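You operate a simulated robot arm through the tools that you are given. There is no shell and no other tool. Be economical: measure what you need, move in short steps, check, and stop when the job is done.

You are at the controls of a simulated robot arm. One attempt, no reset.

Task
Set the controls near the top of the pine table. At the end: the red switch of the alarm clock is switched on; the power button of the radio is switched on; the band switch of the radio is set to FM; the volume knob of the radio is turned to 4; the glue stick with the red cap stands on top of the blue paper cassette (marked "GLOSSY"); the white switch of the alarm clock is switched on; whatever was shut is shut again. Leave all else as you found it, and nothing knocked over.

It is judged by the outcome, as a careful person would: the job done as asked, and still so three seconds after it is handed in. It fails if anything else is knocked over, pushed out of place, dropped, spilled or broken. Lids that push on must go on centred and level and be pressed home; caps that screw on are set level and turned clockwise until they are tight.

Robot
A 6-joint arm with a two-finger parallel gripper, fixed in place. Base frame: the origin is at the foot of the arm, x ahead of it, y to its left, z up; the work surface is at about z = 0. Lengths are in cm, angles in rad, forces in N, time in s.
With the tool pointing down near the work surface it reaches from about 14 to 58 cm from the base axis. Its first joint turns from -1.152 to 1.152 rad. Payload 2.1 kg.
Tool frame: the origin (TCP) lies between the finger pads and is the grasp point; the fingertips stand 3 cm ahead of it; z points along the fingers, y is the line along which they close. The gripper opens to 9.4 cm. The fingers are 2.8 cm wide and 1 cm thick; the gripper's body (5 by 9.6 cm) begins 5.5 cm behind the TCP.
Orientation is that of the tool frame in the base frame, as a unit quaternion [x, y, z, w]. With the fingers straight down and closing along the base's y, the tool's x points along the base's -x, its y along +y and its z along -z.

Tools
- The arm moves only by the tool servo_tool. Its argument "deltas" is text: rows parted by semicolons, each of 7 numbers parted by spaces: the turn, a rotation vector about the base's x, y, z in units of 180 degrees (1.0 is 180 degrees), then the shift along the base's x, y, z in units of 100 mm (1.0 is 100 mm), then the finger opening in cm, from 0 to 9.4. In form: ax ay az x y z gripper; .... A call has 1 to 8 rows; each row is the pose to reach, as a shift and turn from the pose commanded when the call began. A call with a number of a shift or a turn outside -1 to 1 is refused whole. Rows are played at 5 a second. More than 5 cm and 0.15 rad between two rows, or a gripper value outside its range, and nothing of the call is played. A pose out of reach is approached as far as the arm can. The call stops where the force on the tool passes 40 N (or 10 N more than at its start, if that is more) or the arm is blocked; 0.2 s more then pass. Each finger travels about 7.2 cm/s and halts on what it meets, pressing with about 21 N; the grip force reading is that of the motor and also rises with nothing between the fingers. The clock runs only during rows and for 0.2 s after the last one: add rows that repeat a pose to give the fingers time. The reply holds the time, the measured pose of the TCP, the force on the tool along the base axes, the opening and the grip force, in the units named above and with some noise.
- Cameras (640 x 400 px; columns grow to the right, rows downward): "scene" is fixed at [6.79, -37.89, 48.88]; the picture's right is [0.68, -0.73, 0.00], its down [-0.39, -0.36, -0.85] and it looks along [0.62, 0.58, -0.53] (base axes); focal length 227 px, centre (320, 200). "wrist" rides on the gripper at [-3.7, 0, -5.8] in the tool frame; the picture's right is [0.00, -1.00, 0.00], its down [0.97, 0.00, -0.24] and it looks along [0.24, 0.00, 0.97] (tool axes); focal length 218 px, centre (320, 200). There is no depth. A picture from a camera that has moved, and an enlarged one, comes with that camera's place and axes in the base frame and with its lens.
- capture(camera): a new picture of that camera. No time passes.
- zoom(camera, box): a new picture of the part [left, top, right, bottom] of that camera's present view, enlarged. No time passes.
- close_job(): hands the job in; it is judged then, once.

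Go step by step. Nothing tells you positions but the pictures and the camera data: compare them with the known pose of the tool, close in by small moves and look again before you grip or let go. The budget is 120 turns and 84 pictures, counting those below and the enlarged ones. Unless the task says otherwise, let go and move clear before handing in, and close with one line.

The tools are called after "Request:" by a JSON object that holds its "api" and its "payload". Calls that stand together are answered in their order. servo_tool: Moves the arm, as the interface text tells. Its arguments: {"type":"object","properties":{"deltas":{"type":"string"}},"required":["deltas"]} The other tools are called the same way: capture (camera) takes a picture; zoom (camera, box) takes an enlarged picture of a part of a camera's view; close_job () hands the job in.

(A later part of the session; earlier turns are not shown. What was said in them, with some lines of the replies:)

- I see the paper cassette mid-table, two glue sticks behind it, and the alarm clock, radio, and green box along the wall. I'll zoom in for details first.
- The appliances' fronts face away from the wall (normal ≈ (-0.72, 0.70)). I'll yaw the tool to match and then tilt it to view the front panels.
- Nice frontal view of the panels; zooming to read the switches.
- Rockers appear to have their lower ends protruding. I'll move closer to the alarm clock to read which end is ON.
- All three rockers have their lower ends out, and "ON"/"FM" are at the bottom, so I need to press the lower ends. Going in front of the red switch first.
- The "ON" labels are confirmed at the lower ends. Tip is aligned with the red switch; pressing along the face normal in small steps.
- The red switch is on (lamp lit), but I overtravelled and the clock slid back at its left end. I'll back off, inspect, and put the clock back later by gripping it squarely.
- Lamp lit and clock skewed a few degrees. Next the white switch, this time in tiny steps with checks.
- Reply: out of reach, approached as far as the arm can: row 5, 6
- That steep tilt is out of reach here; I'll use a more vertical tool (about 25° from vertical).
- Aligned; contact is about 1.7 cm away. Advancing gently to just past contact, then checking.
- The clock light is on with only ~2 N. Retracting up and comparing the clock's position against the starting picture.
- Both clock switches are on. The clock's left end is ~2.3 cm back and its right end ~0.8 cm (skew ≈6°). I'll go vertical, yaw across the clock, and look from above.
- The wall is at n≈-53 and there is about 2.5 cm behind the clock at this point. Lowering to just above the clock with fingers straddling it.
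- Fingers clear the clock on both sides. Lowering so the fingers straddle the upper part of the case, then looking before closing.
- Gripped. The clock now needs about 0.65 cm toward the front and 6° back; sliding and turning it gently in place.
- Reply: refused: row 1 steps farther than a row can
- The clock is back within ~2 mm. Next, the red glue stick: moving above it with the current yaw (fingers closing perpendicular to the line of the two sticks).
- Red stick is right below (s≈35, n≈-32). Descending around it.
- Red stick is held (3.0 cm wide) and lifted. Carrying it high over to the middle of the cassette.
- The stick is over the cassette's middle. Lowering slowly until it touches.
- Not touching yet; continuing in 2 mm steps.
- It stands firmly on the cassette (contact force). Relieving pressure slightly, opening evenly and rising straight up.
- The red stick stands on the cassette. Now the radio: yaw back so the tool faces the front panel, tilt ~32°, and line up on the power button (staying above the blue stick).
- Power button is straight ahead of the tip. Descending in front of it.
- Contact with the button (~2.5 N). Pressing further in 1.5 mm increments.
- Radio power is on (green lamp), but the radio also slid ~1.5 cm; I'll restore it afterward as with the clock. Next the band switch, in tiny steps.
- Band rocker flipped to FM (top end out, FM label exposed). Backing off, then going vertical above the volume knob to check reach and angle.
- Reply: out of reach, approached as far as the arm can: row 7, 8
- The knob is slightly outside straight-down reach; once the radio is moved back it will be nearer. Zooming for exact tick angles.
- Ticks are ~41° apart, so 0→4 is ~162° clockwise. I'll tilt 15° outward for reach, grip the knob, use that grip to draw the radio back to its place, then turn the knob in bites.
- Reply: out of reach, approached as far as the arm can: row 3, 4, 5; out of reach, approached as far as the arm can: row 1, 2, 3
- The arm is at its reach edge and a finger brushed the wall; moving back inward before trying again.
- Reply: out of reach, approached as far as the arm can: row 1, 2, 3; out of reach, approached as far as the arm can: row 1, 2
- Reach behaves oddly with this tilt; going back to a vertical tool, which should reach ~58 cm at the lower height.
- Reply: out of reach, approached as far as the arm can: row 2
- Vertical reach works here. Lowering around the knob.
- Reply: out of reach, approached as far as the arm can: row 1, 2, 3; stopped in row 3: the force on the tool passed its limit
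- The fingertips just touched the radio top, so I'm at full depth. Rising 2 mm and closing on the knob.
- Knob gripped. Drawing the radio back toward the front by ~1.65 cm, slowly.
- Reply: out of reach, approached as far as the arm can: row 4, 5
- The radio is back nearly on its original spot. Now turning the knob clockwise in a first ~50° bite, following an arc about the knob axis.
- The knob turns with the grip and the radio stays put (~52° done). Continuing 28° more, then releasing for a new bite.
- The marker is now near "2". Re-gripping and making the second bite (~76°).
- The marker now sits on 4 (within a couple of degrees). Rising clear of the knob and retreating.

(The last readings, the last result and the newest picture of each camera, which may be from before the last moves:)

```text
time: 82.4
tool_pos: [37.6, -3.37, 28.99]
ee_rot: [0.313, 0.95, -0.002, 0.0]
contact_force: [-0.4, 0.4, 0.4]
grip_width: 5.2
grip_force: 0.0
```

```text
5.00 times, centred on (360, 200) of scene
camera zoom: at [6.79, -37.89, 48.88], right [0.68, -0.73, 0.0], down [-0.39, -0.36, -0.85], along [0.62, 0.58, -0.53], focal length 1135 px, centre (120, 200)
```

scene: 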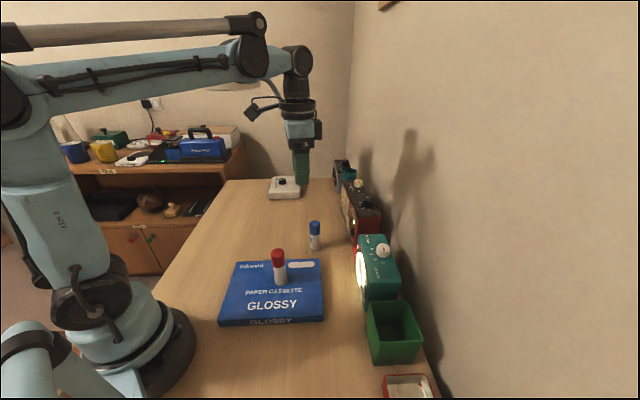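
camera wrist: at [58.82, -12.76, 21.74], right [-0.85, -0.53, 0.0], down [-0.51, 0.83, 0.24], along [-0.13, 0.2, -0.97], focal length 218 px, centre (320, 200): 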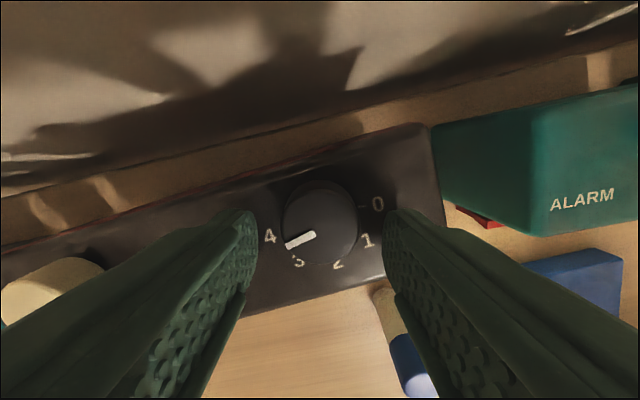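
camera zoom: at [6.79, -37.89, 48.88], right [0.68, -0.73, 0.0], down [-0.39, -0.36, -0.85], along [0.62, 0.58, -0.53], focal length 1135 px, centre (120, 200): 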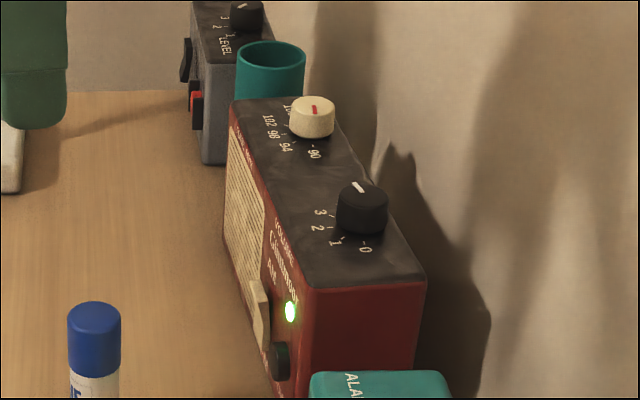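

Radio ended ~1 cm to the left and ~3° skewed. I'll straddle-grip its body near the right end and set it back precisely.

Request:
{"api": "servo_tool", "payload": {"deltas": "0 0 0.0472 0.1 -0.05 -0.1 7; 0 0 0.0944 0.25 -0.1 -0.2 8; 0 0 0.1416 0.4 -0.18 -0.3 9; 0 0 0.1888 0.55 -0.25 -0.4 9; 0 0 0.236 0.7 -0.35 -0.5 9; 0 0 0.236 0.7 -0.35 -0.5 9"}}

Request:
{"api": "servo_tool", "payload": {"deltas": "0 0 0.0472 0.1 -0.05 -0.1 9; 0 0 0.0944 0.25 -0.12 -0.2 9; 0 0 0.1416 0.4 -0.22 -0.3 9; 0 0 0.1888 0.55 -0.32 -0.4 9; 0 0 0.236 0.7 -0.4 -0.4 9; 0 0 0.236 0.85 -0.46 -0.5 9; 0 0 0.236 0.95 -0.5 -0.6 9; 0 0 0.236 0.95 -0.5 -0.6 9"}}

Request:
{"api": "capture", "payload": {"camera": "wrist"}}

```text
time: 83.8
tool_pos: [44.76, -6.98, 23.93]
ee_rot: [-0.052, 0.999, -0.003, 0.0]
contact_force: [0.1, -0.3, 0.0]
grip_width: 9.03
grip_force: 0.1
```

```text
time: 85.6
tool_pos: [54.32, -12.12, 17.74]
ee_rot: [-0.409, 0.913, -0.002, 0.001]
contact_force: [-0.4, 0.8, -0.3]
grip_width: 8.99
grip_force: 0.1
```

```text
4 pictures are left
camera wrist: at [56.93, -9.46, 23.66], right [0.75, -0.66, 0.0], down [-0.65, -0.72, 0.24], along [-0.16, -0.18, -0.97], focal length 218 px, centre (320, 200)
```

wrist: 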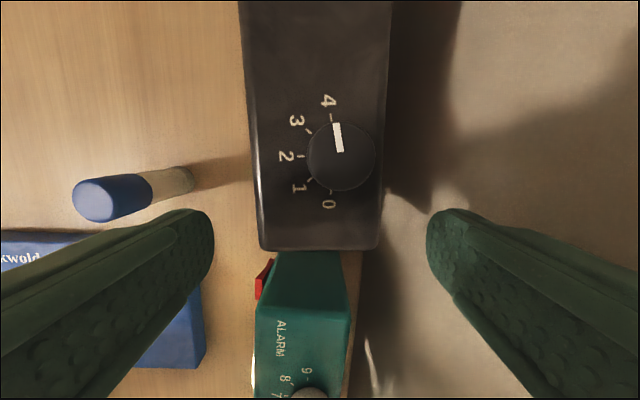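

The marker is squarely on 4, and the fingers straddle the radio body cleanly. Lowering, gripping, then setting the radio back (≈1.2 cm right, 3° clockwise).

Request:
{"api": "servo_tool", "payload": {"deltas": "0 0 0 0 0 -0.15 9; 0 0 0 0 0 -0.3 9; 0 0 0 0 0 -0.45 9; 0 0 0 0 0 -0.57 9; 0 0 0 0 0 -0.57 9"}}

Request:
{"api": "servo_tool", "payload": {"deltas": "0 0 0 0 0 0 8; 0 0 0 0 0 0 7; 0 0 0 0 0 0 6; 0 0 0 0 0 0 6; 0 0 0 0 0 0 6"}}

Request:
{"api": "zoom", "payload": {"camera": "scene", "box": [320, 160, 400, 240]}}

```text
time: 86.8
tool_pos: [54.28, -11.95, 12.23]
ee_rot: [-0.409, 0.912, -0.001, 0.0]
contact_force: [0.8, -0.1, 0.4]
grip_width: 9.01
grip_force: 0.2
```

```text
time: 88.0
tool_pos: [54.41, -12.03, 12.12]
ee_rot: [-0.409, 0.913, -0.002, 0.0]
contact_force: [0.0, -0.5, -0.8]
grip_width: 7.45
grip_force: 21.5
```

```text
5.00 times, centred on (360, 200) of scene
camera zoom: at [6.79, -37.89, 48.88], right [0.68, -0.73, 0.0], down [-0.39, -0.36, -0.85], along [0.62, 0.58, -0.53], focal length 1135 px, centre (120, 200)
```

zoom: 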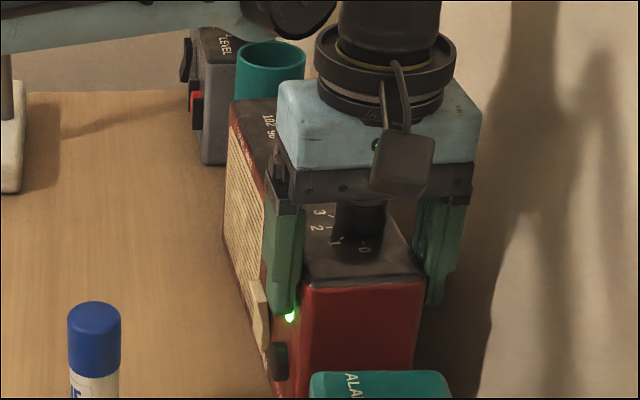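

Request:
{"api": "servo_tool", "payload": {"deltas": "0 0 -0.005 -0.035 -0.006 0 6; 0 0 -0.01 -0.07 -0.012 0 6; 0 0 -0.015 -0.105 -0.019 0 6; 0 0 -0.0203 -0.138 -0.025 0 6; 0 0 -0.0203 -0.138 -0.025 0 6"}}

Request:
{"api": "zoom", "payload": {"camera": "scene", "box": [320, 160, 400, 240]}}

```text
time: 89.2
tool_pos: [52.87, -12.41, 12.16]
ee_rot: [-0.38, 0.925, -0.001, 0.0]
contact_force: [0.2, 1.9, 0.7]
grip_width: 7.46
grip_force: 21.4
```

```text
5.00 times, centred on (360, 200) of scene
camera zoom: at [6.8, -37.89, 48.88], right [0.68, -0.73, 0.0], down [-0.39, -0.36, -0.85], along [0.62, 0.58, -0.53], focal length 1135 px, centre (120, 200)
```

zoom: 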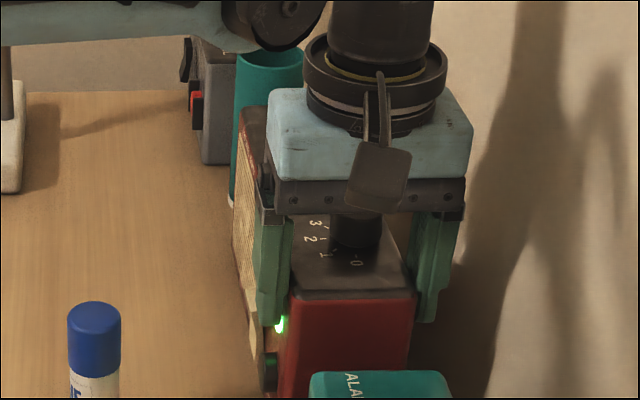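

The radio matches its original position to about 1 mm. Releasing and retreating straight up.

Request:
{"api": "servo_tool", "payload": {"deltas": "0 0 0 0 0 0 7.8; 0 0 0 0 0 0 8.6; 0 0 0 0 0 0 8.9; 0 0 0 0 0 0.2 8.9; 0 0 0 0 0 0.5 8.9; 0 0 0 -0.05 0.02 0.8 8.9; 0 0 0 -0.3 0.15 1 8.9; 0 0 0 -0.6 0.3 1 8.9"}}

Request:
{"api": "servo_tool", "payload": {"deltas": "0 0 0 -0.3 0.2 0.2 8.9; 0 0 0 -0.6 0.4 0.4 8.9; 0 0 0 -0.9 0.6 0.6 8.9; 0 0 0 -0.9 0.6 0.6 8.9; 0 0 0 -0.9 0.6 0.6 8.9; 0 0 0 -0.9 0.6 0.6 8.9"}}

Request:
{"api": "zoom", "payload": {"camera": "scene", "box": [280, 150, 440, 320]}}

```text
time: 91.0
tool_pos: [46.79, -9.31, 22.33]
ee_rot: [-0.381, 0.925, -0.001, 0.001]
contact_force: [0.0, 0.4, 0.7]
grip_width: 8.88
grip_force: 0.0
```

```text
time: 92.4
tool_pos: [38.14, -3.47, 28.36]
ee_rot: [-0.38, 0.925, -0.002, 0.0]
contact_force: [0.2, -0.5, -1.0]
grip_width: 8.9
grip_force: 0.0
```

```text
2.35 times, centred on (360, 235) of scene
camera zoom: at [6.79, -37.89, 48.88], right [0.68, -0.73, 0.0], down [-0.39, -0.36, -0.85], along [0.62, 0.58, -0.53], focal length 534 px, centre (226, 118)
```

zoom: 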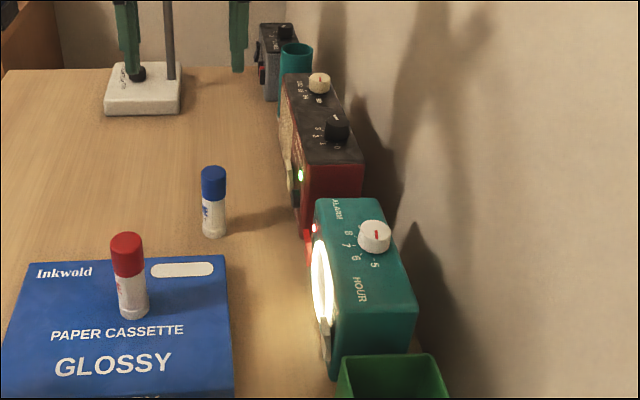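

The radio's power lamp is lit and its volume is on 4; both alarm clock switches are on. The red glue stick stands on the cassette, the band rocker went to FM earlier, and the arm is clear, so I'm handing in.

Request:
{"api": "close_job", "payload": {}}

```text
The job is handed in.
```

The job is handed in with every control set as asked and the red-capped glue stick standing on the "GLOSSY" cassette; pressing the switches shifted the clock and radio, and I moved both back to within about 1–3 mm of their starting spots, the clock still about 2° skewed.
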